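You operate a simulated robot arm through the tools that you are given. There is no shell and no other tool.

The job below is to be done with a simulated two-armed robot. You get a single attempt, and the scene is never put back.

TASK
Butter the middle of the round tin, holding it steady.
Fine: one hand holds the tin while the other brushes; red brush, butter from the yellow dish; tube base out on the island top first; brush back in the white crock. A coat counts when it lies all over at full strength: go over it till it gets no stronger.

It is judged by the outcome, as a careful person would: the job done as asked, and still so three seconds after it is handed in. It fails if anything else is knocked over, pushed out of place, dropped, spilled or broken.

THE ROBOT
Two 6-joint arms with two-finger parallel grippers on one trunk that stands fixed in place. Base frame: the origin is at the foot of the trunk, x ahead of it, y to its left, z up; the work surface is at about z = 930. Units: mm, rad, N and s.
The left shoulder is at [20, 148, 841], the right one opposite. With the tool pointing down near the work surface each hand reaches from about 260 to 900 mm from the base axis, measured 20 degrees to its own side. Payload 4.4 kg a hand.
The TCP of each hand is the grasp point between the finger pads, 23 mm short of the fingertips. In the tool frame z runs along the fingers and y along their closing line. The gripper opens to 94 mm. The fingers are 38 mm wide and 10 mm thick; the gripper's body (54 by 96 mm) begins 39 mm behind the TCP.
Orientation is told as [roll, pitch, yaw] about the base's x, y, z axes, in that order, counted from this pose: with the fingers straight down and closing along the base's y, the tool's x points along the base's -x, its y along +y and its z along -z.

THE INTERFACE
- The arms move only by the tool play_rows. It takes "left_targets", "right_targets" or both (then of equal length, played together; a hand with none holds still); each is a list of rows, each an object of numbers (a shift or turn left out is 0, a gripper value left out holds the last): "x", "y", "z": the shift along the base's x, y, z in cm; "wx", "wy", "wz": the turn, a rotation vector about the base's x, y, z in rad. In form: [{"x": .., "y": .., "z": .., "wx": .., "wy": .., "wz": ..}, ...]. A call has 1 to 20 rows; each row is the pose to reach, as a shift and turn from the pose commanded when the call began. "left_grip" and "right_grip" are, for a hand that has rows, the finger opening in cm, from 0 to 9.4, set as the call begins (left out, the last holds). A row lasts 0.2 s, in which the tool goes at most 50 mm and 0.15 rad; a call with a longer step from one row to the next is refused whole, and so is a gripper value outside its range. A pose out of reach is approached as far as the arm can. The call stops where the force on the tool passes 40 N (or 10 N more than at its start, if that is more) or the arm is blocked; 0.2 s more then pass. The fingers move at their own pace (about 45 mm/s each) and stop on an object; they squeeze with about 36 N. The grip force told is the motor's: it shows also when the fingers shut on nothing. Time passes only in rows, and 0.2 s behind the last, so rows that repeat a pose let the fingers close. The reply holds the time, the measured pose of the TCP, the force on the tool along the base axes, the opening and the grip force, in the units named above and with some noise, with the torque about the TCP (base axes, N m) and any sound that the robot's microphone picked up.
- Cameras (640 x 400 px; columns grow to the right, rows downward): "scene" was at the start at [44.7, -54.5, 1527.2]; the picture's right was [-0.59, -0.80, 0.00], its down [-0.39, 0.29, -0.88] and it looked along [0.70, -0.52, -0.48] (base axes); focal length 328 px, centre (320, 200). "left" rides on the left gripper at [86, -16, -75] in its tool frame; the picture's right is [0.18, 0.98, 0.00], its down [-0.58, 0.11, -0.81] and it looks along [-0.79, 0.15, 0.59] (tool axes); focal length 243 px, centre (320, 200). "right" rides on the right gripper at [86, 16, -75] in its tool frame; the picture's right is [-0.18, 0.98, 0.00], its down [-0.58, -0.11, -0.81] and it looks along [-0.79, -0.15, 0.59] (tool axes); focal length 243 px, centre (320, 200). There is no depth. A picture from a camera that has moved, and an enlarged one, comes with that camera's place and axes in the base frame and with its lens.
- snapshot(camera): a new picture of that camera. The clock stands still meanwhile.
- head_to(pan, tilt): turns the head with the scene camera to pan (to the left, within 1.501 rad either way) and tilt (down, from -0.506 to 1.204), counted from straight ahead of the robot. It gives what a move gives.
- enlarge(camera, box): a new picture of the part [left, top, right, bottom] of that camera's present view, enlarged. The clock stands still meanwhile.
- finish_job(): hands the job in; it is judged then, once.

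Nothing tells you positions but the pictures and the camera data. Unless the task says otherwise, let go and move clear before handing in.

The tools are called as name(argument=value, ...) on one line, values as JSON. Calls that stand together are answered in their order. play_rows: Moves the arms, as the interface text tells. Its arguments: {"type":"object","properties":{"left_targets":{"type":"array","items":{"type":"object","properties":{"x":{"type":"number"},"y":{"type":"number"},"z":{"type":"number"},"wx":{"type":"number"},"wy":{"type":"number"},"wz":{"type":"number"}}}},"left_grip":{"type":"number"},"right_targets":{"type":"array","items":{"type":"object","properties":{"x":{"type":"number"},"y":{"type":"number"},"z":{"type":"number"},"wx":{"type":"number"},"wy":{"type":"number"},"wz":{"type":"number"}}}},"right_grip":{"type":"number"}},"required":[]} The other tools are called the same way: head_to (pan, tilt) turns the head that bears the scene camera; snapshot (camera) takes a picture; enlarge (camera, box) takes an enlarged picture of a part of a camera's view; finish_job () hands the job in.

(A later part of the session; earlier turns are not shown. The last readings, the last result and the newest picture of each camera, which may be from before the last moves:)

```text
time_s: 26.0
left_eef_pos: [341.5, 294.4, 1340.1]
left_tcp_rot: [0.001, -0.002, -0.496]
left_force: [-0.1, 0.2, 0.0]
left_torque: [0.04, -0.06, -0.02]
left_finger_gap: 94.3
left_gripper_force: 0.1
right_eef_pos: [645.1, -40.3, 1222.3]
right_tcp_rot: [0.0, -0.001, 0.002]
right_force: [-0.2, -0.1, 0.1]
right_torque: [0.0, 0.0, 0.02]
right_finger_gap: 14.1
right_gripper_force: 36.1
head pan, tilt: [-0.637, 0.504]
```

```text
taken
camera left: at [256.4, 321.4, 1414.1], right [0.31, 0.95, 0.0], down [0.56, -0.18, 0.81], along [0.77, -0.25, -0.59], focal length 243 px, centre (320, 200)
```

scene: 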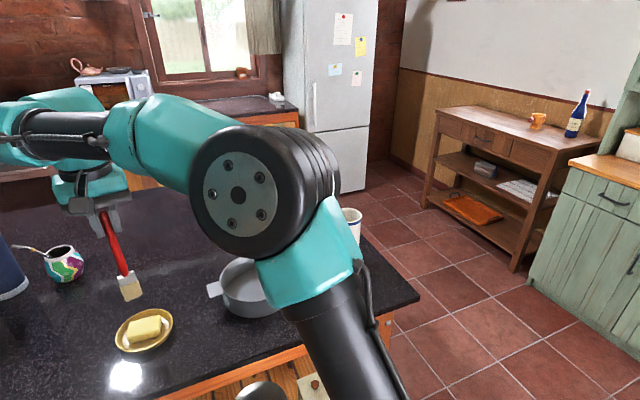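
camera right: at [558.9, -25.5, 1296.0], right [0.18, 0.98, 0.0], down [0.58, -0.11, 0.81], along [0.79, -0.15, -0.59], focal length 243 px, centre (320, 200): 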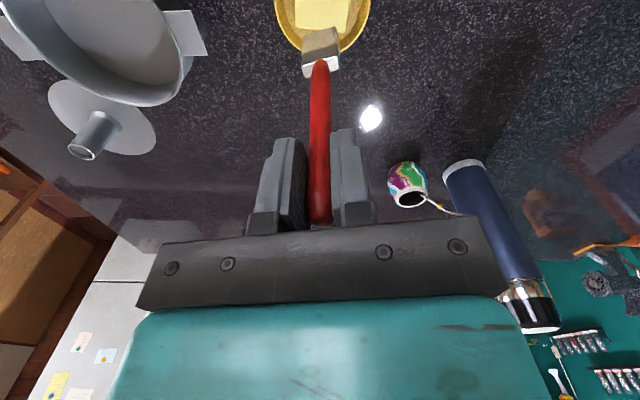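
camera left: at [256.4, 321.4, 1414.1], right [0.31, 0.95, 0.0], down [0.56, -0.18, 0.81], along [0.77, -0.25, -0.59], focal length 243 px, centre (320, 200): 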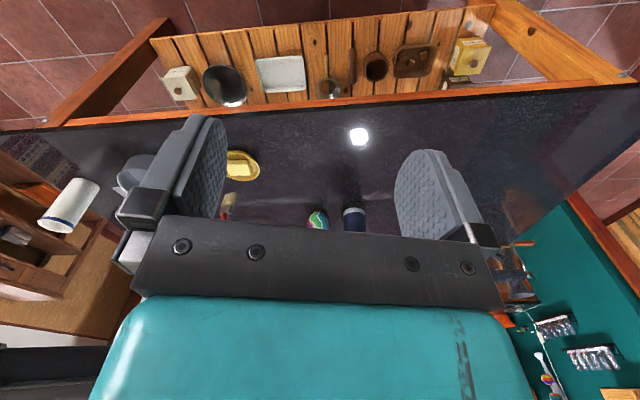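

The bristles hang over the butter. I'll lower to about 13 mm above the estimated butter top and look.

play_rows(right_targets=[{"x": 0.1, "y": -0.1, "z": -2.5}, {"x": 0.1, "y": -0.1, "z": -5}, {"x": 0.1, "y": -0.1, "z": -6.5}, {"x": 0.1, "y": -0.1, "z": -7.1}])

enlarge(camera="scene", box=[80, 260, 200, 370])

enlarge(camera="right", box=[250, 0, 390, 100])

```text
time_s: 27.0
left_eef_pos: [340.9, 294.5, 1340.1]
left_tcp_rot: [-0.002, -0.002, -0.495]
left_force: [0.4, -0.8, -1.1]
left_torque: [-0.03, 0.01, 0.0]
left_finger_gap: 94.0
left_gripper_force: 0.0
right_eef_pos: [646.0, -42.6, 1148.5]
right_tcp_rot: [-0.001, 0.001, 0.003]
right_force: [0.5, 0.1, -1.0]
right_torque: [0.0, 0.0, -0.01]
right_finger_gap: 13.6
right_gripper_force: 35.7
head pan, tilt: [-0.637, 0.504]
```

```text
3.64 times, centred on (140, 315) of scene
camera zoom: at [44.6, -54.5, 1527.2], right [-0.59, -0.8, 0.0], down [-0.39, 0.29, -0.88], along [0.7, -0.52, -0.48], focal length 1194 px, centre (974, -218)
```

zoom: 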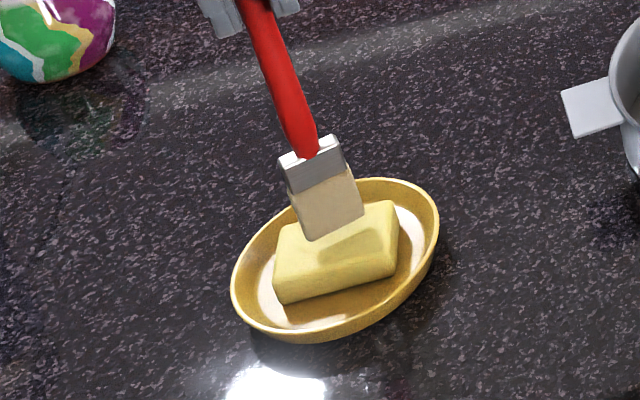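

```text
4.00 times, centred on (320, 50) of right
camera zoom: at [560.4, -27.1, 1223.4], right [0.18, 0.98, 0.0], down [0.58, -0.11, 0.81], along [0.79, -0.15, -0.59], focal length 970 px, centre (320, 800)
```

zoom: 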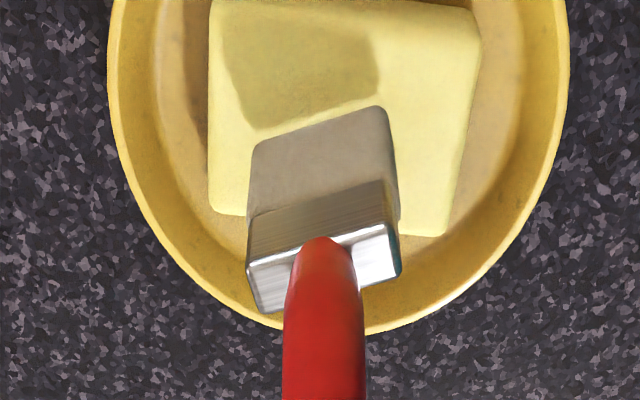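

The bristles are aligned over the butter's middle. I'll lower gently until they touch.

play_rows(right_targets=[{"y": 0.3, "z": -0.4}, {"y": 0.3, "z": -0.7}, {"y": 0.3, "z": -0.8}])

enlarge(camera="scene", box=[80, 260, 200, 370])

```text
time_s: 27.8
left_eef_pos: [340.4, 294.6, 1339.0]
left_tcp_rot: [0.0, -0.002, -0.495]
left_force: [0.0, 0.2, 0.7]
left_torque: [-0.02, 0.0, -0.02]
left_finger_gap: 94.1
left_gripper_force: 0.1
right_eef_pos: [646.2, -38.4, 1142.3]
right_tcp_rot: [-0.001, -0.001, 0.002]
right_force: [0.2, 0.2, 0.4]
right_torque: [0.01, 0.0, -0.01]
right_finger_gap: 14.1
right_gripper_force: 35.9
head pan, tilt: [-0.637, 0.504]
```

```text
3.64 times, centred on (140, 315) of scene
camera zoom: at [44.7, -54.5, 1527.2], right [-0.59, -0.8, 0.0], down [-0.39, 0.29, -0.88], along [0.7, -0.52, -0.48], focal length 1194 px, centre (974, -218)
```

zoom: 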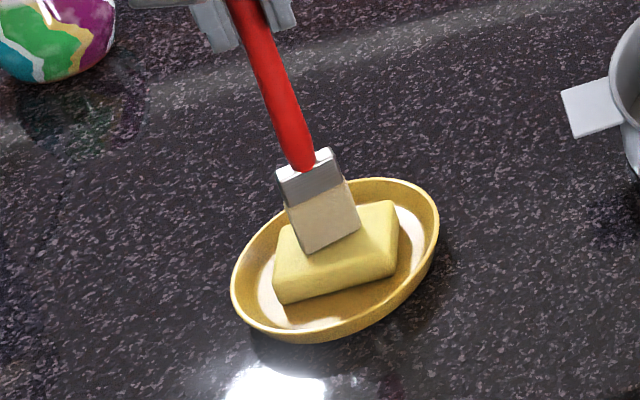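

The tip is close to the butter's near edge, so I'll shift forward 8 mm and continue down in small steps.

play_rows(right_targets=[{"x": 0.5, "y": -0.1}, {"x": 0.9, "y": -0.2, "z": -0.1}, {"x": 0.9, "y": -0.2, "z": -0.2}, {"x": 0.9, "y": -0.2, "z": -0.3}])

play_rows(right_targets=[{"z": -0.1}, {"z": -0.2}, {"z": -0.2}])

enlarge(camera="scene", box=[80, 260, 200, 370])

enlarge(camera="right", box=[250, 0, 390, 100])

```text
time_s: 28.8
left_eef_pos: [340.3, 293.5, 1339.6]
left_tcp_rot: [-0.001, -0.003, -0.495]
left_force: [-0.7, 0.5, -1.0]
left_torque: [0.01, -0.01, 0.01]
left_finger_gap: 94.0
left_gripper_force: 0.1
right_eef_pos: [655.2, -42.1, 1138.5]
right_tcp_rot: [-0.001, -0.004, 0.002]
right_force: [0.6, 0.0, 12.1]
right_torque: [-0.1, -0.18, -0.02]
right_finger_gap: 13.8
right_gripper_force: 35.6
head pan, tilt: [-0.637, 0.504]
```

```text
time_s: 29.6
left_eef_pos: [340.0, 295.0, 1339.7]
left_tcp_rot: [0.0, -0.003, -0.496]
left_force: [0.4, 0.2, 0.8]
left_torque: [-0.02, -0.01, -0.03]
left_finger_gap: 93.9
left_gripper_force: 0.0
right_eef_pos: [655.7, -41.4, 1137.0]
right_tcp_rot: [0.0, -0.003, 0.002]
right_force: [1.0, -0.3, 33.7]
right_torque: [-0.08, -0.26, 0.0]
right_finger_gap: 13.9
right_gripper_force: 36.0
head pan, tilt: [-0.637, 0.504]
```

```text
3.64 times, centred on (140, 315) of scene
camera zoom: at [44.1, -54.5, 1527.2], right [-0.59, -0.8, 0.0], down [-0.39, 0.29, -0.88], along [0.7, -0.52, -0.48], focal length 1194 px, centre (974, -218)
```

zoom: 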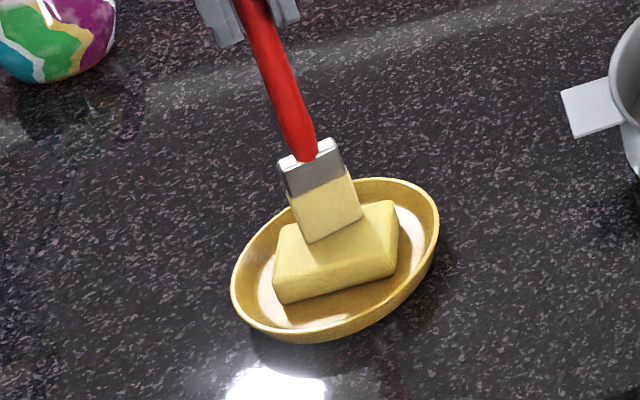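

```text
4.00 times, centred on (320, 50) of right
camera zoom: at [569.4, -25.9, 1211.4], right [0.18, 0.98, 0.0], down [0.58, -0.11, 0.81], along [0.79, -0.15, -0.59], focal length 970 px, centre (320, 800)
```

zoom: 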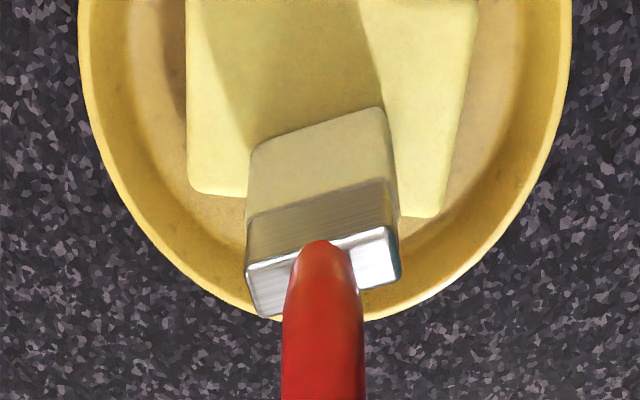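

The bristles have turned yellow, so they are picking up butter. I'll ease to a light touch for a moment to load fully, then lift.

play_rows(right_targets=[{"z": 0.2}, {"z": 0.25}, {"z": 0.25}, {"z": 0.25}, {"z": 0.25}, {"z": 0.25}])

play_rows(right_targets=[{"z": 0.5}, {"z": 2}, {"z": 4}, {"z": 6}])

enlarge(camera="scene", box=[80, 230, 200, 370])

enlarge(camera="right", box=[250, 0, 390, 100])

```text
time_s: 31.0
left_eef_pos: [340.2, 294.0, 1340.8]
left_tcp_rot: [0.0, -0.002, -0.494]
left_force: [0.7, -0.4, 0.3]
left_torque: [0.02, 0.01, 0.03]
left_finger_gap: 94.3
left_gripper_force: 0.1
right_eef_pos: [655.8, -41.2, 1136.9]
right_tcp_rot: [0.0, 0.001, 0.002]
right_force: [-0.1, -0.8, -0.5]
right_torque: [-0.01, 0.02, 0.01]
right_finger_gap: 13.9
right_gripper_force: 35.8
head pan, tilt: [-0.637, 0.504]
```

```text
time_s: 32.0
left_eef_pos: [340.6, 294.1, 1339.5]
left_tcp_rot: [0.002, -0.001, -0.495]
left_force: [-0.6, -0.4, 0.0]
left_torque: [0.03, 0.04, 0.0]
left_finger_gap: 94.2
left_gripper_force: 0.0
right_eef_pos: [656.9, -41.8, 1198.1]
right_tcp_rot: [0.0, -0.002, 0.002]
right_force: [0.2, -0.1, -0.4]
right_torque: [-0.03, -0.02, -0.01]
right_finger_gap: 14.3
right_gripper_force: 35.7
head pan, tilt: [-0.637, 0.504]
```

```text
2.86 times, centred on (140, 300) of scene
camera zoom: at [44.8, -54.6, 1527.2], right [-0.59, -0.8, 0.0], down [-0.39, 0.29, -0.88], along [0.7, -0.52, -0.48], focal length 938 px, centre (834, -86)
```

zoom: 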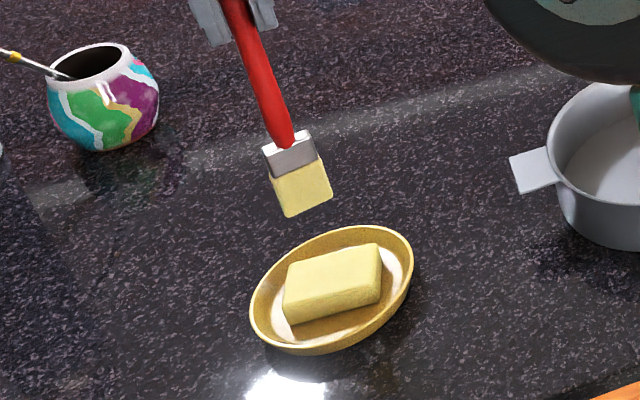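

```text
4.00 times, centred on (320, 50) of right
camera zoom: at [569.8, -26.2, 1272.4], right [0.18, 0.98, 0.0], down [0.58, -0.11, 0.81], along [0.79, -0.15, -0.59], focal length 970 px, centre (320, 800)
```

zoom: 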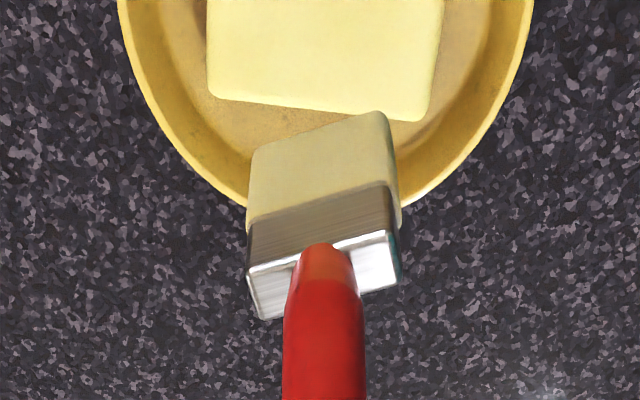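

The bristles are fully yellow and the dish hasn't moved. I'll park the loaded brush on the right, turning its flat to lie along x, so the left hand has room to come in and hold the tin by its left tab.

play_rows(right_targets=[{"z": 3}, {"y": -2, "z": 6}, {"x": -0.5, "y": -5.5, "z": 6.5, "wz": 0.1}, {"x": -1, "y": -9.5, "z": 6.5, "wz": 0.23}, {"x": -1.5, "y": -13.5, "z": 6.5, "wz": 0.36}, {"x": -2, "y": -17.5, "z": 6.5, "wz": 0.49}, {"x": -2.6, "y": -21.5, "z": 6.5, "wz": 0.62}, {"x": -3.2, "y": -25.5, "z": 6.5, "wz": 0.75}, {"x": -3.8, "y": -29.5, "z": 6.5, "wz": 0.88}, {"x": -4.4, "y": -33, "z": 6.5, "wz": 1.01}, {"x": -5, "y": -36.5, "z": 6.5, "wz": 1.14}, {"x": -5.5, "y": -38.5, "z": 6.5, "wz": 1.27}, {"x": -5.7, "y": -38.8, "z": 6.5, "wz": 1.3}])

snapshot(camera="scene")

snapshot(camera="right")

```text
time_s: 34.8
left_eef_pos: [341.1, 293.4, 1340.7]
left_tcp_rot: [0.001, -0.003, -0.495]
left_force: [-0.1, 0.4, 0.0]
left_torque: [0.01, 0.01, -0.03]
left_finger_gap: 93.8
left_gripper_force: 0.1
right_eef_pos: [595.6, -430.2, 1264.9]
right_tcp_rot: [0.002, 0.001, 1.304]
right_force: [-0.1, -0.6, -0.1]
right_torque: [0.01, 0.02, 0.02]
right_finger_gap: 13.9
right_gripper_force: 35.8
head pan, tilt: [-0.637, 0.504]
```

```text
taken
```

scene: 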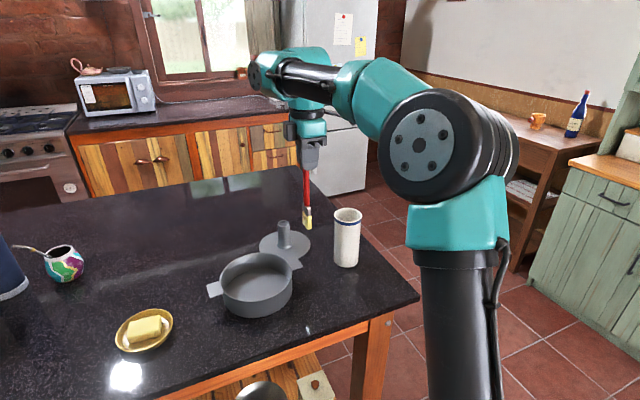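

```text
taken
camera right: at [558.9, -509.4, 1338.2], right [-0.9, 0.44, 0.0], down [0.26, 0.53, 0.81], along [0.35, 0.72, -0.59], focal length 243 px, centre (320, 200)
```

right: 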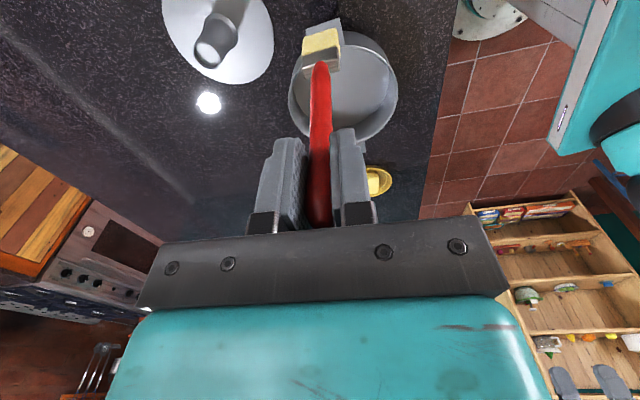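

The brush is parked at (596, -430) with its tip well above everything. I'll bring the left hand low over the left side and turn it to match the tab direction.

play_rows(left_targets=[{"x": 2.5, "y": -2.5, "z": -1.5, "wz": -0.12}, {"x": 5, "y": -5, "z": -3.5, "wz": -0.24}, {"x": 7.5, "y": -8, "z": -5.5, "wz": -0.36}, {"x": 10, "y": -11, "z": -7.5, "wz": -0.48}, {"x": 12.5, "y": -14, "z": -9.5, "wz": -0.6}, {"x": 15, "y": -17, "z": -11.5, "wz": -0.72}, {"x": 17.5, "y": -20, "z": -13.5, "wz": -0.84}, {"x": 20, "y": -23, "z": -15.5, "wz": -0.96}, {"x": 22.5, "y": -26, "z": -17.5, "wz": -1.08}, {"x": 25, "y": -28, "z": -18.5, "wz": -1.18}, {"x": 26, "y": -29, "z": -19, "wz": -1.234}])

snapshot(camera="scene")

snapshot(camera="left")

snapshot(camera="right")

```text
time_s: 37.2
left_eef_pos: [601.5, 5.8, 1148.3]
left_tcp_rot: [0.0, -0.002, -1.732]
left_force: [1.0, 0.6, 0.8]
left_torque: [0.0, -0.01, 0.03]
left_finger_gap: 94.2
left_gripper_force: 0.1
right_eef_pos: [596.1, -429.1, 1264.2]
right_tcp_rot: [0.001, 0.0, 1.302]
right_force: [0.1, 0.9, 0.2]
right_torque: [-0.01, -0.02, -0.02]
right_finger_gap: 13.7
right_gripper_force: 36.3
head pan, tilt: [-0.637, 0.504]
```

```text
taken
```

scene: 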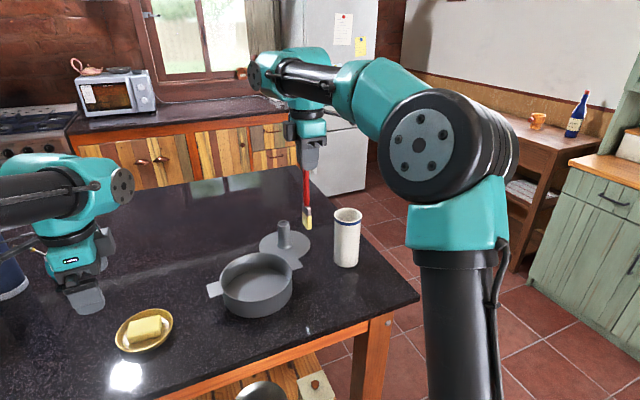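

```text
taken
camera left: at [598.8, 93.7, 1223.0], right [1.0, 0.02, 0.0], down [0.01, -0.59, 0.81], along [0.02, -0.81, -0.59], focal length 243 px, centre (320, 200)
```

left: 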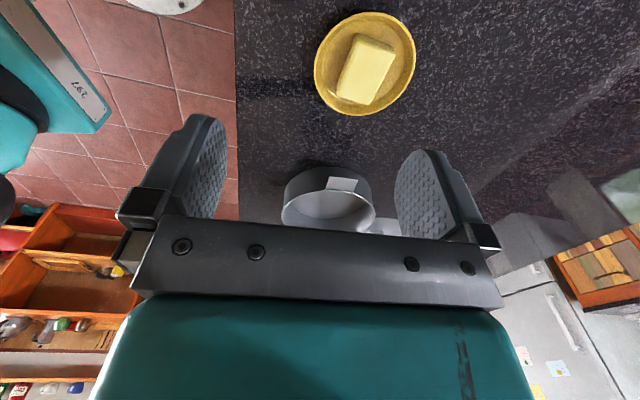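

```text
taken
camera right: at [558.7, -509.0, 1338.2], right [-0.9, 0.44, 0.0], down [0.26, 0.53, 0.81], along [0.35, 0.72, -0.59], focal length 243 px, centre (320, 200)
```

right: 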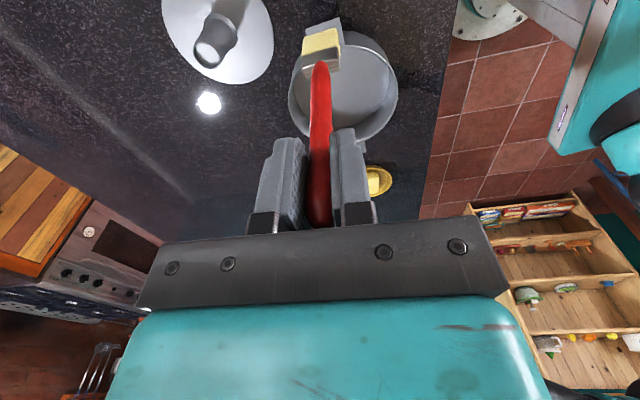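

The left wrist clears everything so far. I'll tilt the left hand 30° so its wrist leans away from the tin, and move to a pre-grasp pose above the tab.

play_rows(left_targets=[{"x": 0.7, "y": -3, "z": -0.5, "wx": -0.1, "wy": 0.016}, {"x": 1.4, "y": -7, "z": -1.5, "wx": -0.2, "wy": 0.032}, {"x": 2.1, "y": -11, "z": -2.5, "wx": -0.3, "wy": 0.048}, {"x": 2.8, "y": -14.5, "z": -3.5, "wx": -0.4, "wy": 0.064}, {"x": 3.5, "y": -17.5, "z": -4.5, "wx": -0.48, "wy": 0.077}, {"x": 3.85, "y": -18.5, "z": -5.5, "wx": -0.513, "wy": 0.082}])

snapshot(camera="scene")

snapshot(camera="left")

snapshot(camera="right")

```text
time_s: 38.6
left_eef_pos: [639.3, -179.0, 1093.8]
left_tcp_rot: [0.001, -0.522, -1.732]
left_force: [-0.3, -0.4, 0.7]
left_torque: [-0.01, -0.03, 0.0]
left_finger_gap: 94.1
left_gripper_force: 0.1
right_eef_pos: [596.9, -429.2, 1263.9]
right_tcp_rot: [0.001, 0.001, 1.302]
right_force: [-0.7, 0.8, 0.3]
right_torque: [0.0, 0.01, 0.03]
right_finger_gap: 13.8
right_gripper_force: 36.1
head pan, tilt: [-0.637, 0.504]
```

```text
taken
```

scene: 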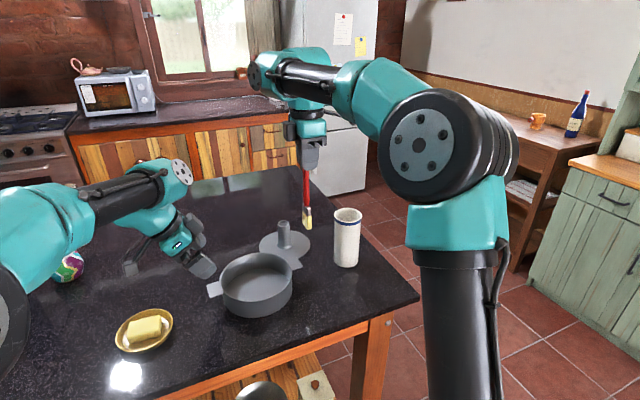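

```text
taken
camera left: at [640.3, -65.1, 1115.1], right [1.0, 0.0, -0.09], down [0.09, -0.12, 0.99], along [-0.01, -0.99, -0.12], focal length 243 px, centre (320, 200)
```

left: 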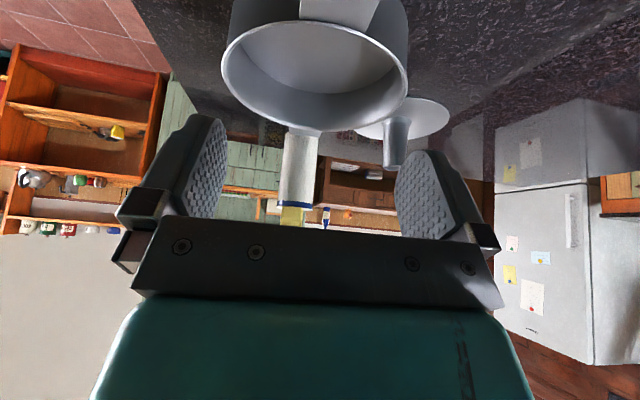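

```text
taken
camera right: at [558.8, -509.1, 1338.1], right [-0.9, 0.44, 0.0], down [0.26, 0.53, 0.81], along [0.35, 0.72, -0.59], focal length 243 px, centre (320, 200)
```

right: 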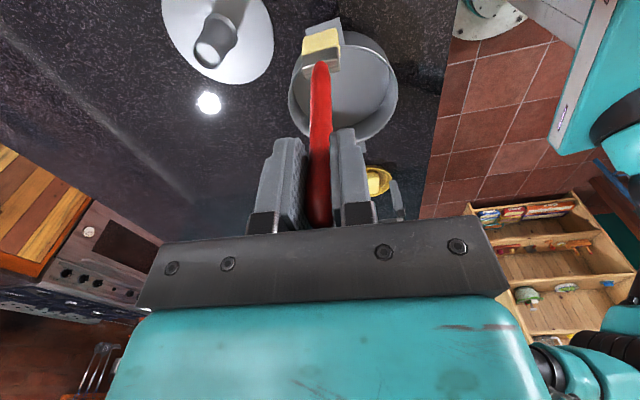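

The tab lies centred between the left fingers. I'll lower part way and check heights.

play_rows(left_targets=[{"x": 0.1, "z": -2}, {"x": 0.15, "z": -4}, {"x": 0.15, "z": -5.8}])

enlarge(camera="scene", box=[110, 200, 310, 330])

snapshot(camera="left")

enlarge(camera="right", box=[270, 20, 430, 220])

```text
time_s: 39.4
left_eef_pos: [642.4, -179.0, 1036.2]
left_tcp_rot: [-0.001, -0.518, -1.729]
left_force: [-0.1, 0.6, 1.1]
left_torque: [-0.03, 0.01, 0.0]
left_finger_gap: 93.5
left_gripper_force: 0.1
right_eef_pos: [596.8, -429.4, 1263.5]
right_tcp_rot: [0.002, 0.0, 1.302]
right_force: [0.1, 0.2, -0.5]
right_torque: [0.01, -0.02, 0.0]
right_finger_gap: 13.9
right_gripper_force: 35.5
head pan, tilt: [-0.637, 0.504]
```

```text
3.08 times, centred on (210, 265) of scene
camera zoom: at [44.5, -54.5, 1527.2], right [-0.59, -0.8, 0.0], down [-0.39, 0.29, -0.88], along [0.7, -0.52, -0.48], focal length 1010 px, centre (658, 0)
```

zoom: 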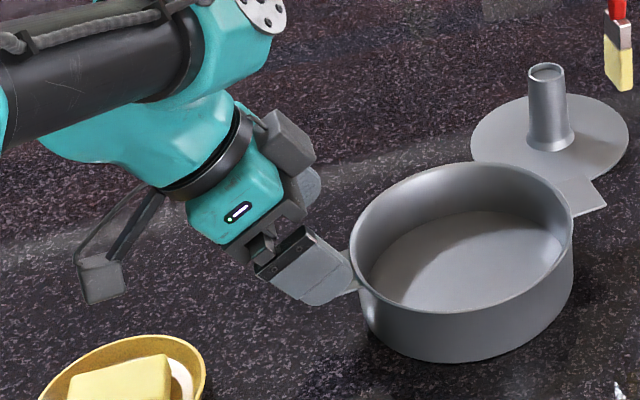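

```text
taken
camera left: at [642.6, -65.8, 1057.1], right [1.0, 0.0, -0.09], down [0.09, -0.12, 0.99], along [-0.01, -0.99, -0.12], focal length 243 px, centre (320, 200)
```

left: 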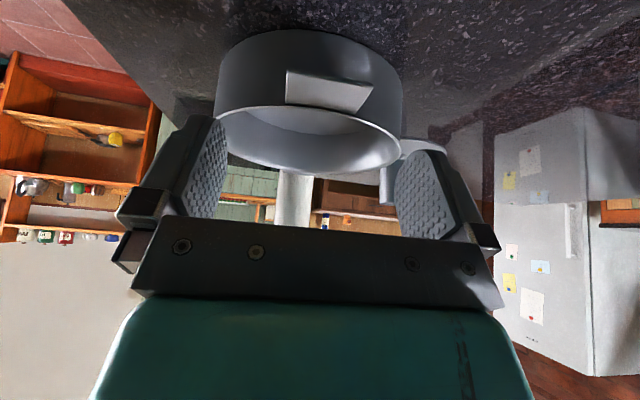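

```text
2.00 times, centred on (350, 120) of right
camera zoom: at [558.8, -509.2, 1338.0], right [-0.9, 0.44, 0.0], down [0.26, 0.53, 0.81], along [0.35, 0.72, -0.59], focal length 485 px, centre (260, 360)
```

zoom: 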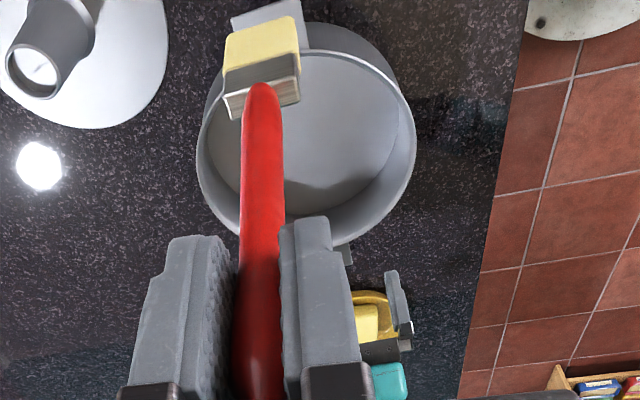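

The tab sits at z≈981, with its outer edge mid-point at (641, -180). I'll lower onto it so the tab edges lie between the pads.

play_rows(left_targets=[{"x": -0.1, "y": 0.1, "z": -1.5}, {"x": -0.1, "y": 0.1, "z": -3}, {"x": -0.1, "y": 0.1, "z": -4}, {"x": -0.1, "y": 0.1, "z": -4.7}])

enlarge(camera="scene", box=[110, 200, 310, 330])

snapshot(camera="left")

```text
time_s: 40.4
left_eef_pos: [640.3, -179.5, 989.7]
left_tcp_rot: [0.001, -0.522, -1.732]
left_force: [0.3, -0.5, -0.8]
left_torque: [0.01, -0.01, 0.0]
left_finger_gap: 93.8
left_gripper_force: 0.2
right_eef_pos: [596.4, -430.1, 1264.9]
right_tcp_rot: [0.0, -0.001, 1.301]
right_force: [0.6, 0.0, 0.1]
right_torque: [-0.01, 0.02, -0.01]
right_finger_gap: 13.9
right_gripper_force: 36.1
head pan, tilt: [-0.637, 0.504]
```

```text
3.08 times, centred on (210, 265) of scene
camera zoom: at [44.6, -54.5, 1527.2], right [-0.59, -0.8, 0.0], down [-0.39, 0.29, -0.88], along [0.7, -0.52, -0.48], focal length 1010 px, centre (658, 0)
```

zoom: 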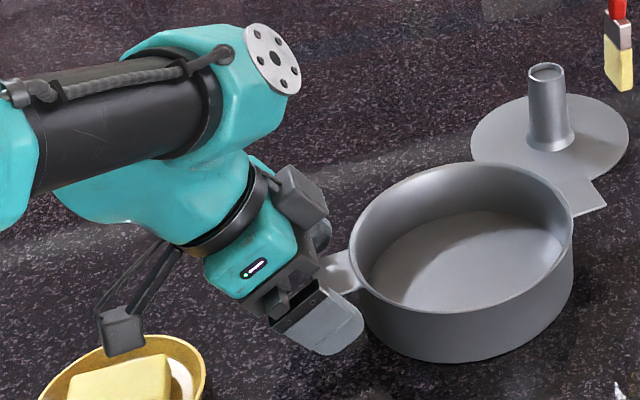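

```text
taken
camera left: at [640.9, -66.3, 1010.8], right [1.0, 0.0, -0.09], down [0.09, -0.12, 0.99], along [-0.01, -0.99, -0.12], focal length 243 px, centre (320, 200)
```

left: 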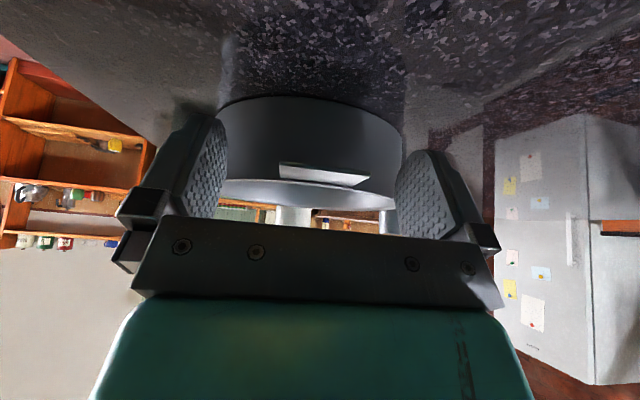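

The tab is centred to within 2 mm. I'll nudge across and close the left fingers on it.

play_rows(left_targets=[{"x": 0.15}, {"x": 0.15}])

play_rows(left_targets=[{"x": 0}, {"x": 0}, {"x": 0}, {"x": 0}, {"x": 0}], left_grip=0)

enlarge(camera="scene", box=[110, 200, 310, 330])

snapshot(camera="left")

```text
time_s: 41.0
left_eef_pos: [641.8, -178.1, 988.2]
left_tcp_rot: [-0.001, -0.52, -1.731]
left_force: [0.2, -0.2, -0.2]
left_torque: [0.0, -0.01, 0.0]
left_finger_gap: 94.2
left_gripper_force: 0.0
right_eef_pos: [597.6, -429.2, 1263.8]
right_tcp_rot: [-0.001, 0.0, 1.302]
right_force: [0.1, 0.1, -0.2]
right_torque: [0.02, 0.01, -0.02]
right_finger_gap: 13.8
right_gripper_force: 36.2
head pan, tilt: [-0.637, 0.504]
```

```text
time_s: 42.2
left_eef_pos: [640.7, -179.8, 990.2]
left_tcp_rot: [-0.001, -0.521, -1.731]
left_force: [0.9, -1.0, 0.3]
left_torque: [-0.04, 0.02, 0.15]
left_finger_gap: 44.5
left_gripper_force: 36.2
right_eef_pos: [596.6, -429.9, 1263.7]
right_tcp_rot: [-0.001, 0.0, 1.304]
right_force: [1.0, 0.2, 0.2]
right_torque: [0.0, -0.03, 0.0]
right_finger_gap: 13.9
right_gripper_force: 35.9
head pan, tilt: [-0.637, 0.504]
```

```text
3.08 times, centred on (210, 265) of scene
camera zoom: at [44.7, -54.5, 1527.2], right [-0.59, -0.8, 0.0], down [-0.39, 0.29, -0.88], along [0.7, -0.52, -0.48], focal length 1010 px, centre (658, 0)
```

zoom: 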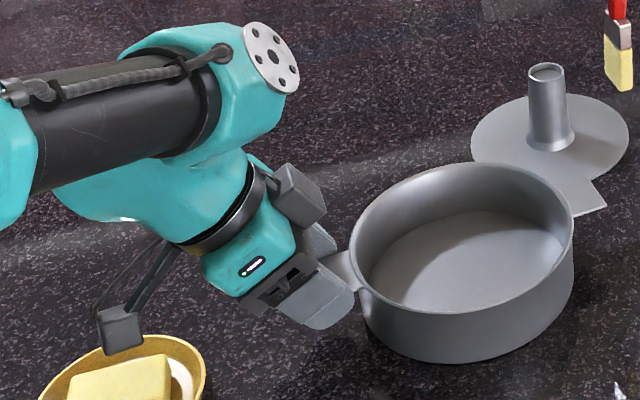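

```text
taken
camera left: at [642.7, -65.8, 1011.1], right [1.0, 0.0, -0.09], down [0.09, -0.12, 0.99], along [-0.01, -0.99, -0.12], focal length 243 px, centre (320, 200)
```

left: 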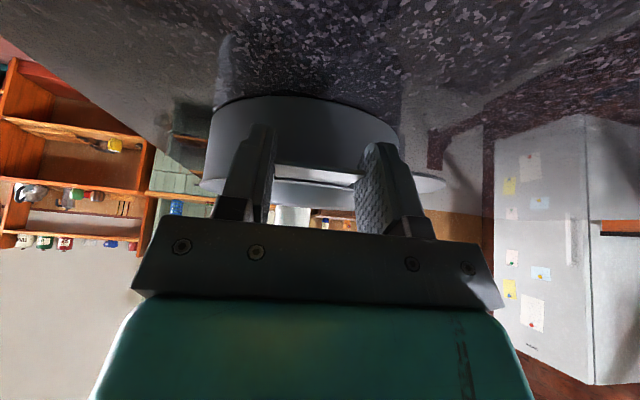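

The tab is held at 44.5 mm and the tin hasn't moved. Next the brush goes over the tin's middle, hand leaning slightly right (10°) to stay clear of the left wrist.

play_rows(right_targets=[{"x": 0.5, "y": 2.5, "wx": 0.05}, {"x": 1.1, "y": 5.5, "wx": 0.1}, {"x": 1.7, "y": 8.5, "wx": 0.15}, {"x": 2.2, "y": 10.9, "wx": 0.17}, {"x": 2.2, "y": 10.9, "z": -3, "wx": 0.17}, {"x": 2.2, "y": 10.9, "z": -6, "wx": 0.17}, {"x": 2.2, "y": 10.9, "z": -9, "wx": 0.17}])

snapshot(camera="scene")

snapshot(camera="right")

snapshot(camera="left")

```text
time_s: 43.8
left_eef_pos: [642.3, -178.8, 990.9]
left_tcp_rot: [-0.001, -0.52, -1.729]
left_force: [-0.8, 0.1, 1.3]
left_torque: [-0.14, 0.03, 0.02]
left_finger_gap: 44.7
left_gripper_force: 36.2
right_eef_pos: [622.5, -320.0, 1172.2]
right_tcp_rot: [0.045, -0.164, 1.297]
right_force: [0.0, -0.1, 0.6]
right_torque: [0.02, 0.03, 0.02]
right_finger_gap: 14.1
right_gripper_force: 35.9
head pan, tilt: [-0.637, 0.504]
```

```text
taken
```

scene: 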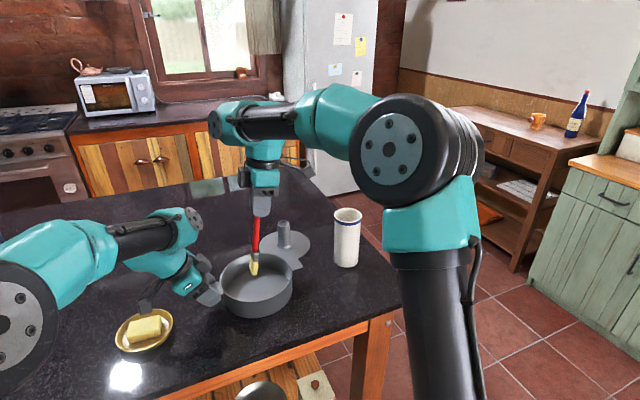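

```text
taken
camera right: at [584.5, -410.1, 1232.3], right [-0.9, 0.43, 0.07], down [0.26, 0.39, 0.88], along [0.35, 0.81, -0.46], focal length 243 px, centre (320, 200)
```

right: 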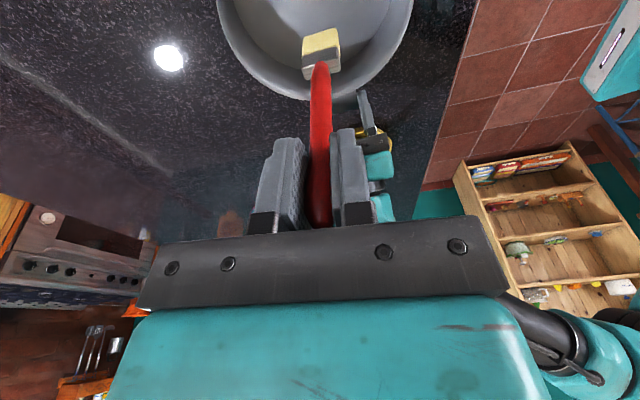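

```text
taken
camera left: at [642.6, -65.8, 1011.1], right [1.0, 0.0, -0.09], down [0.09, -0.12, 0.99], along [-0.01, -0.99, -0.12], focal length 243 px, centre (320, 200)
```

left: 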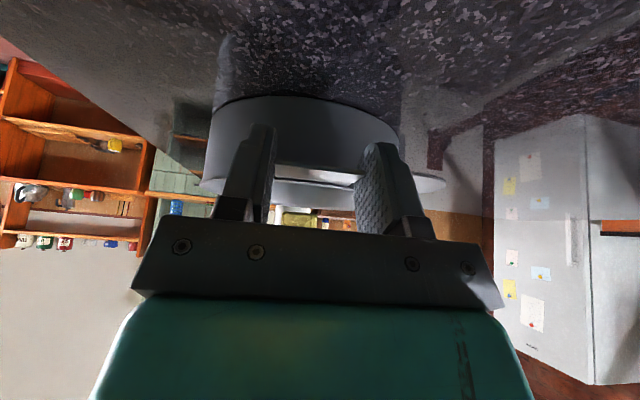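

The arms are well clear of each other. I'll lower the bristles close to the tin floor.

play_rows(right_targets=[{"x": -0.2, "z": -2}, {"x": -0.2, "z": -4}, {"x": -0.2, "z": -5.2}])

enlarge(camera="scene", box=[195, 230, 315, 330])

enlarge(camera="right", box=[200, 0, 440, 110])

```text
time_s: 44.6
left_eef_pos: [642.0, -178.2, 988.8]
left_tcp_rot: [-0.002, -0.521, -1.729]
left_force: [0.7, -0.2, 0.9]
left_torque: [-0.05, 0.03, -0.01]
left_finger_gap: 44.6
left_gripper_force: 36.0
right_eef_pos: [618.5, -320.3, 1120.4]
right_tcp_rot: [0.045, -0.164, 1.297]
right_force: [0.2, 0.3, -0.1]
right_torque: [-0.03, 0.01, 0.01]
right_finger_gap: 14.0
right_gripper_force: 36.0
head pan, tilt: [-0.637, 0.504]
```

```text
4.00 times, centred on (255, 280) of scene
camera zoom: at [44.6, -54.5, 1527.2], right [-0.59, -0.8, 0.0], down [-0.39, 0.29, -0.88], along [0.7, -0.52, -0.48], focal length 1313 px, centre (580, -120)
```

zoom: 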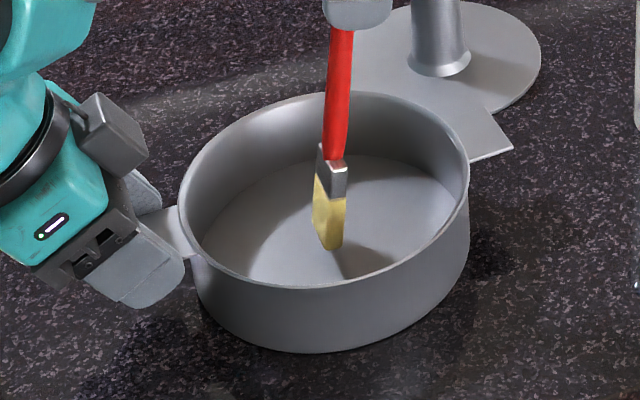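

```text
2.67 times, centred on (320, 55) of right
camera zoom: at [580.6, -411.8, 1180.0], right [-0.9, 0.43, 0.07], down [0.26, 0.39, 0.88], along [0.35, 0.81, -0.46], focal length 647 px, centre (320, 587)
```

zoom: 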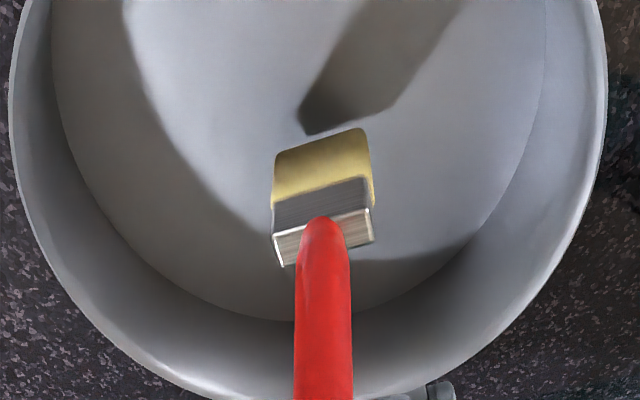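

The bristles hang about 10 mm above the floor's centre. I'll feel for the floor in small steps.

play_rows(right_targets=[{"z": -0.4}, {"z": -0.7}, {"z": -0.8}])

play_rows(right_targets=[{"z": -0.1}, {"z": -0.1}])

play_rows(right_targets=[{"z": -0.1}, {"z": -0.1}])

```text
time_s: 45.4
left_eef_pos: [640.7, -178.6, 990.0]
left_tcp_rot: [-0.001, -0.52, -1.73]
left_force: [-0.8, -0.1, 0.6]
left_torque: [-0.02, 0.01, 0.05]
left_finger_gap: 44.5
left_gripper_force: 36.1
right_eef_pos: [618.5, -319.7, 1112.8]
right_tcp_rot: [0.046, -0.162, 1.298]
right_force: [0.4, -0.9, -0.5]
right_torque: [-0.01, -0.02, -0.02]
right_finger_gap: 13.9
right_gripper_force: 35.8
head pan, tilt: [-0.637, 0.504]
```

```text
time_s: 46.0
left_eef_pos: [641.4, -178.5, 989.6]
left_tcp_rot: [0.002, -0.52, -1.729]
left_force: [0.8, 0.4, 0.7]
left_torque: [-0.02, -0.03, 0.03]
left_finger_gap: 44.5
left_gripper_force: 35.7
right_eef_pos: [618.7, -320.9, 1109.8]
right_tcp_rot: [0.046, -0.166, 1.297]
right_force: [-0.1, -1.4, 0.3]
right_torque: [-0.02, -0.02, 0.0]
right_finger_gap: 13.7
right_gripper_force: 36.0
head pan, tilt: [-0.637, 0.504]
```

```text
time_s: 46.6
left_eef_pos: [641.0, -179.8, 989.3]
left_tcp_rot: [0.0, -0.521, -1.73]
left_force: [1.2, -0.3, 0.5]
left_torque: [0.0, -0.05, 0.07]
left_finger_gap: 44.5
left_gripper_force: 36.2
right_eef_pos: [619.0, -319.5, 1110.5]
right_tcp_rot: [0.045, -0.163, 1.296]
right_force: [-0.3, 0.3, 0.5]
right_torque: [0.0, 0.01, 0.02]
right_finger_gap: 14.1
right_gripper_force: 35.9
head pan, tilt: [-0.637, 0.504]
```

play_rows(right_targets=[{"z": -0.1}, {"z": -0.1}])

play_rows(right_targets=[{"z": -0.1}, {"z": -0.1}])

enlarge(camera="right", box=[200, 0, 440, 110])

```text
time_s: 47.2
left_eef_pos: [640.9, -178.7, 990.2]
left_tcp_rot: [0.0, -0.52, -1.729]
left_force: [1.0, 0.3, 0.4]
left_torque: [0.02, -0.03, 0.08]
left_finger_gap: 44.4
left_gripper_force: 35.8
right_eef_pos: [618.1, -319.6, 1109.5]
right_tcp_rot: [0.046, -0.163, 1.296]
right_force: [0.6, -0.1, -0.8]
right_torque: [-0.03, 0.01, 0.0]
right_finger_gap: 13.8
right_gripper_force: 36.0
head pan, tilt: [-0.637, 0.504]
```

```text
time_s: 47.8
left_eef_pos: [642.1, -179.4, 990.3]
left_tcp_rot: [-0.001, -0.518, -1.73]
left_force: [1.5, -0.7, 0.2]
left_torque: [0.05, -0.05, 0.13]
left_finger_gap: 44.4
left_gripper_force: 36.1
right_eef_pos: [618.4, -319.4, 1109.4]
right_tcp_rot: [0.044, -0.165, 1.296]
right_force: [-1.1, 1.1, 3.7]
right_torque: [0.12, -0.01, 0.02]
right_finger_gap: 14.0
right_gripper_force: 36.1
head pan, tilt: [-0.637, 0.504]
```

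```text
2.67 times, centred on (320, 55) of right
camera zoom: at [580.4, -410.8, 1169.4], right [-0.9, 0.43, 0.07], down [0.26, 0.39, 0.88], along [0.35, 0.81, -0.46], focal length 647 px, centre (320, 587)
```

zoom: 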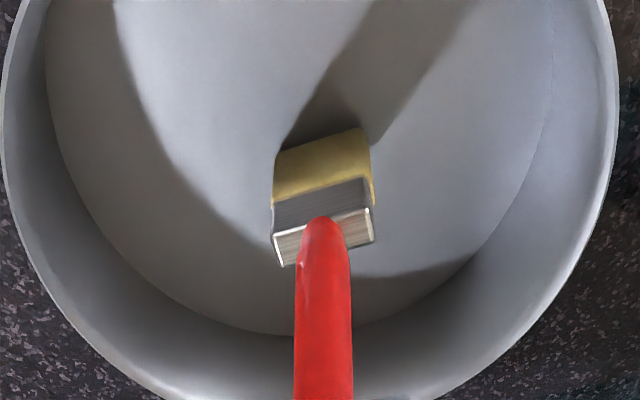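

It is in contact at about 4 N. I'll press half a millimetre more and make a first test stroke along y.

play_rows(right_targets=[{"z": -0.04}, {"y": 0.6, "z": -0.04}, {"y": 1.2, "z": -0.04}, {"y": 1.8, "z": -0.04}, {"y": 2.4, "z": -0.04}, {"y": 1.8, "z": -0.04}, {"y": 1.2, "z": -0.04}, {"y": 0.6, "z": -0.04}, {"y": 0, "z": -0.04}, {"y": -0.6, "z": -0.04}, {"y": -1.2, "z": -0.04}, {"y": -1.8, "z": -0.04}, {"y": -2.4, "z": -0.04}])

enlarge(camera="right", box=[200, 0, 440, 110])

enlarge(camera="scene", box=[195, 230, 315, 330])

```text
time_s: 50.6
left_eef_pos: [641.0, -177.8, 989.5]
left_tcp_rot: [0.0, -0.52, -1.729]
left_force: [-0.6, 0.6, 0.6]
left_torque: [0.01, 0.01, 0.01]
left_finger_gap: 44.7
left_gripper_force: 36.0
right_eef_pos: [618.4, -342.0, 1109.4]
right_tcp_rot: [0.047, -0.163, 1.298]
right_force: [0.1, 0.7, 1.2]
right_torque: [0.1, 0.0, 0.02]
right_finger_gap: 14.1
right_gripper_force: 36.1
head pan, tilt: [-0.637, 0.504]
```

```text
2.67 times, centred on (320, 55) of right
camera zoom: at [580.3, -434.6, 1169.5], right [-0.9, 0.43, 0.07], down [0.26, 0.39, 0.88], along [0.35, 0.81, -0.46], focal length 647 px, centre (320, 587)
```

zoom: 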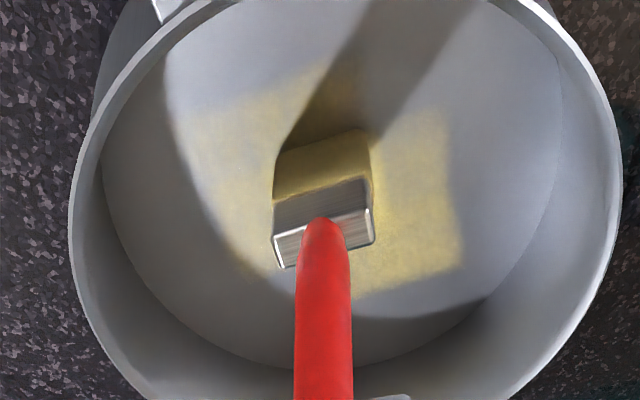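

```text
4.00 times, centred on (255, 280) of scene
camera zoom: at [44.6, -54.5, 1527.2], right [-0.59, -0.8, 0.0], down [-0.39, 0.29, -0.88], along [0.7, -0.52, -0.48], focal length 1313 px, centre (580, -120)
```

zoom: 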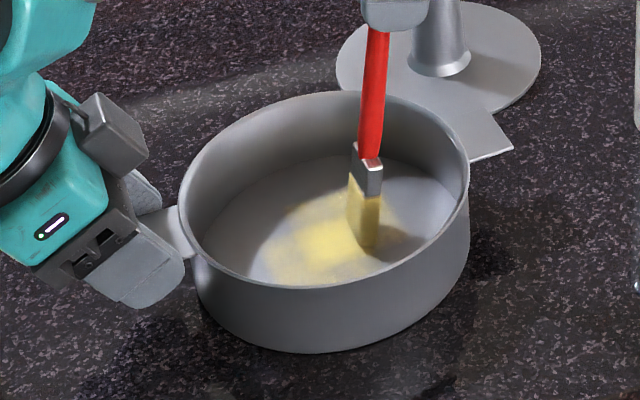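

The stroke deposits butter on what looks like a square central patch, about ±40 mm from the centre and aligned with the tabs. The tin holds still, so I'll work it in lanes, starting with the near-x lane.

play_rows(right_targets=[{"x": -1.5, "y": -0.3, "z": -0.03}, {"x": -3.07, "y": -0.65, "z": -0.03}, {"x": -2.91, "y": 0.31, "z": -0.03}, {"x": -2.76, "y": 1.27, "z": -0.03}, {"x": -2.6, "y": 2.23, "z": -0.03}, {"x": -2.45, "y": 3.19, "z": -0.03}, {"x": -2.3, "y": 4.15, "z": -0.03}, {"x": -2.14, "y": 5.11, "z": -0.03}, {"x": -1.99, "y": 6.07, "z": -0.03}, {"x": -2.14, "y": 5.11, "z": -0.03}, {"x": -2.3, "y": 4.15, "z": -0.03}, {"x": -2.45, "y": 3.19, "z": -0.03}, {"x": -2.6, "y": 2.23, "z": -0.03}, {"x": -2.76, "y": 1.27, "z": -0.03}, {"x": -2.91, "y": 0.31, "z": -0.03}, {"x": -3.07, "y": -0.65, "z": -0.03}])

enlarge(camera="right", box=[200, 0, 440, 110])

enlarge(camera="scene", box=[195, 230, 315, 330])

```text
time_s: 54.0
left_eef_pos: [641.1, -179.3, 990.1]
left_tcp_rot: [0.002, -0.52, -1.728]
left_force: [-1.0, -0.2, 0.7]
left_torque: [-0.03, 0.0, 0.03]
left_finger_gap: 44.7
left_gripper_force: 36.1
right_eef_pos: [588.1, -351.0, 1108.7]
right_tcp_rot: [0.045, -0.164, 1.298]
right_force: [0.4, -0.5, 0.8]
right_torque: [0.07, -0.05, 0.0]
right_finger_gap: 13.8
right_gripper_force: 35.8
head pan, tilt: [-0.637, 0.504]
```

```text
2.67 times, centred on (320, 55) of right
camera zoom: at [550.4, -442.0, 1167.6], right [-0.9, 0.43, 0.07], down [0.26, 0.39, 0.88], along [0.35, 0.81, -0.46], focal length 647 px, centre (320, 587)
```

zoom: 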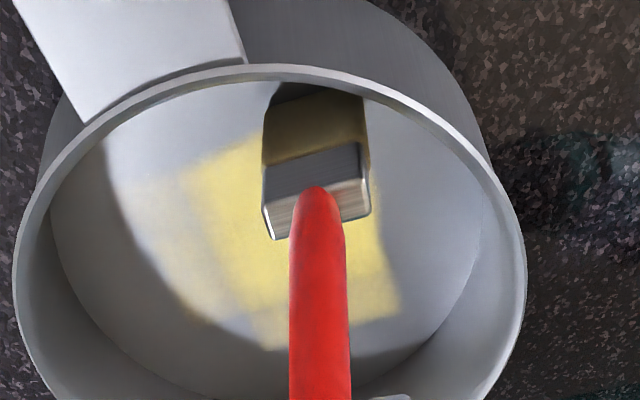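

```text
4.00 times, centred on (255, 280) of scene
camera zoom: at [44.7, -54.5, 1527.2], right [-0.59, -0.8, 0.0], down [-0.39, 0.29, -0.88], along [0.7, -0.52, -0.48], focal length 1313 px, centre (580, -120)
```

zoom: 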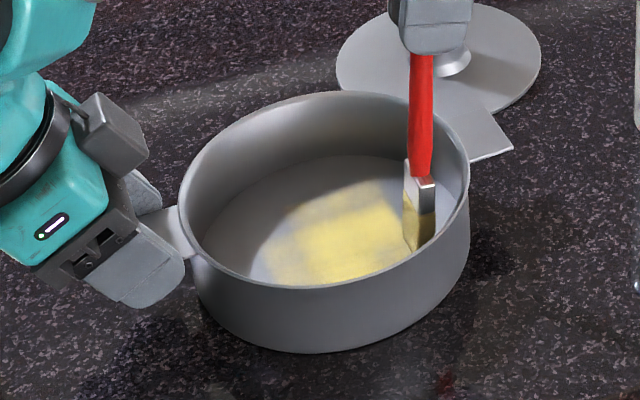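

The coat builds up well. I'll continue with the centre lane and the far lane.

play_rows(right_targets=[{"x": 0.86, "y": -0.14}, {"x": 1.71, "y": -0.27}, {"x": 2.57, "y": -0.41}, {"x": 2.72, "y": 0.55}, {"x": 2.88, "y": 1.51}, {"x": 3.03, "y": 2.47}, {"x": 3.19, "y": 3.43}, {"x": 3.34, "y": 4.39}, {"x": 3.5, "y": 5.35}, {"x": 3.65, "y": 6.31}, {"x": 4.5, "y": 6.17}, {"x": 5.36, "y": 6.04}, {"x": 6.21, "y": 5.9}, {"x": 6.06, "y": 4.94}, {"x": 5.9, "y": 3.98}, {"x": 5.75, "y": 3.02}, {"x": 5.6, "y": 2.06}, {"x": 5.45, "y": 1.1}, {"x": 5.3, "y": 0.14}, {"x": 5.14, "y": -0.82}])

enlarge(camera="right", box=[200, 0, 440, 110])

enlarge(camera="scene", box=[195, 230, 315, 330])

```text
time_s: 58.2
left_eef_pos: [641.3, -179.3, 990.6]
left_tcp_rot: [-0.001, -0.521, -1.73]
left_force: [0.2, 0.2, 2.0]
left_torque: [0.02, 0.04, -0.02]
left_finger_gap: 44.7
left_gripper_force: 35.9
right_eef_pos: [639.9, -358.9, 1107.6]
right_tcp_rot: [0.047, -0.165, 1.295]
right_force: [-0.3, 0.0, -0.5]
right_torque: [0.01, -0.01, 0.02]
right_finger_gap: 13.7
right_gripper_force: 35.9
head pan, tilt: [-0.637, 0.504]
```

```text
2.67 times, centred on (320, 55) of right
camera zoom: at [601.8, -450.0, 1167.9], right [-0.9, 0.43, 0.07], down [0.26, 0.39, 0.88], along [0.35, 0.81, -0.46], focal length 647 px, centre (320, 587)
```

zoom: 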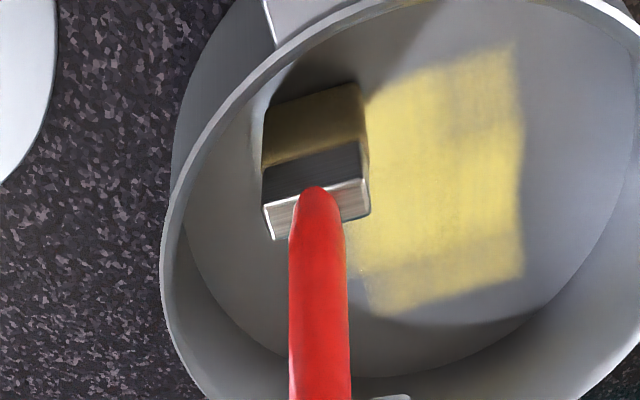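

```text
4.00 times, centred on (255, 280) of scene
camera zoom: at [44.7, -54.5, 1527.2], right [-0.59, -0.8, 0.0], down [-0.39, 0.29, -0.88], along [0.7, -0.52, -0.48], focal length 1313 px, centre (580, -120)
```

zoom: 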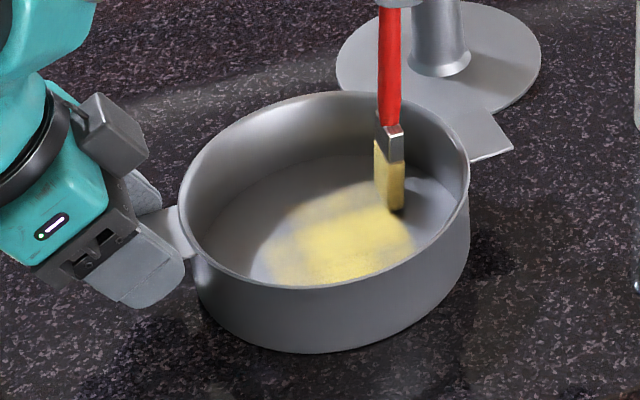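

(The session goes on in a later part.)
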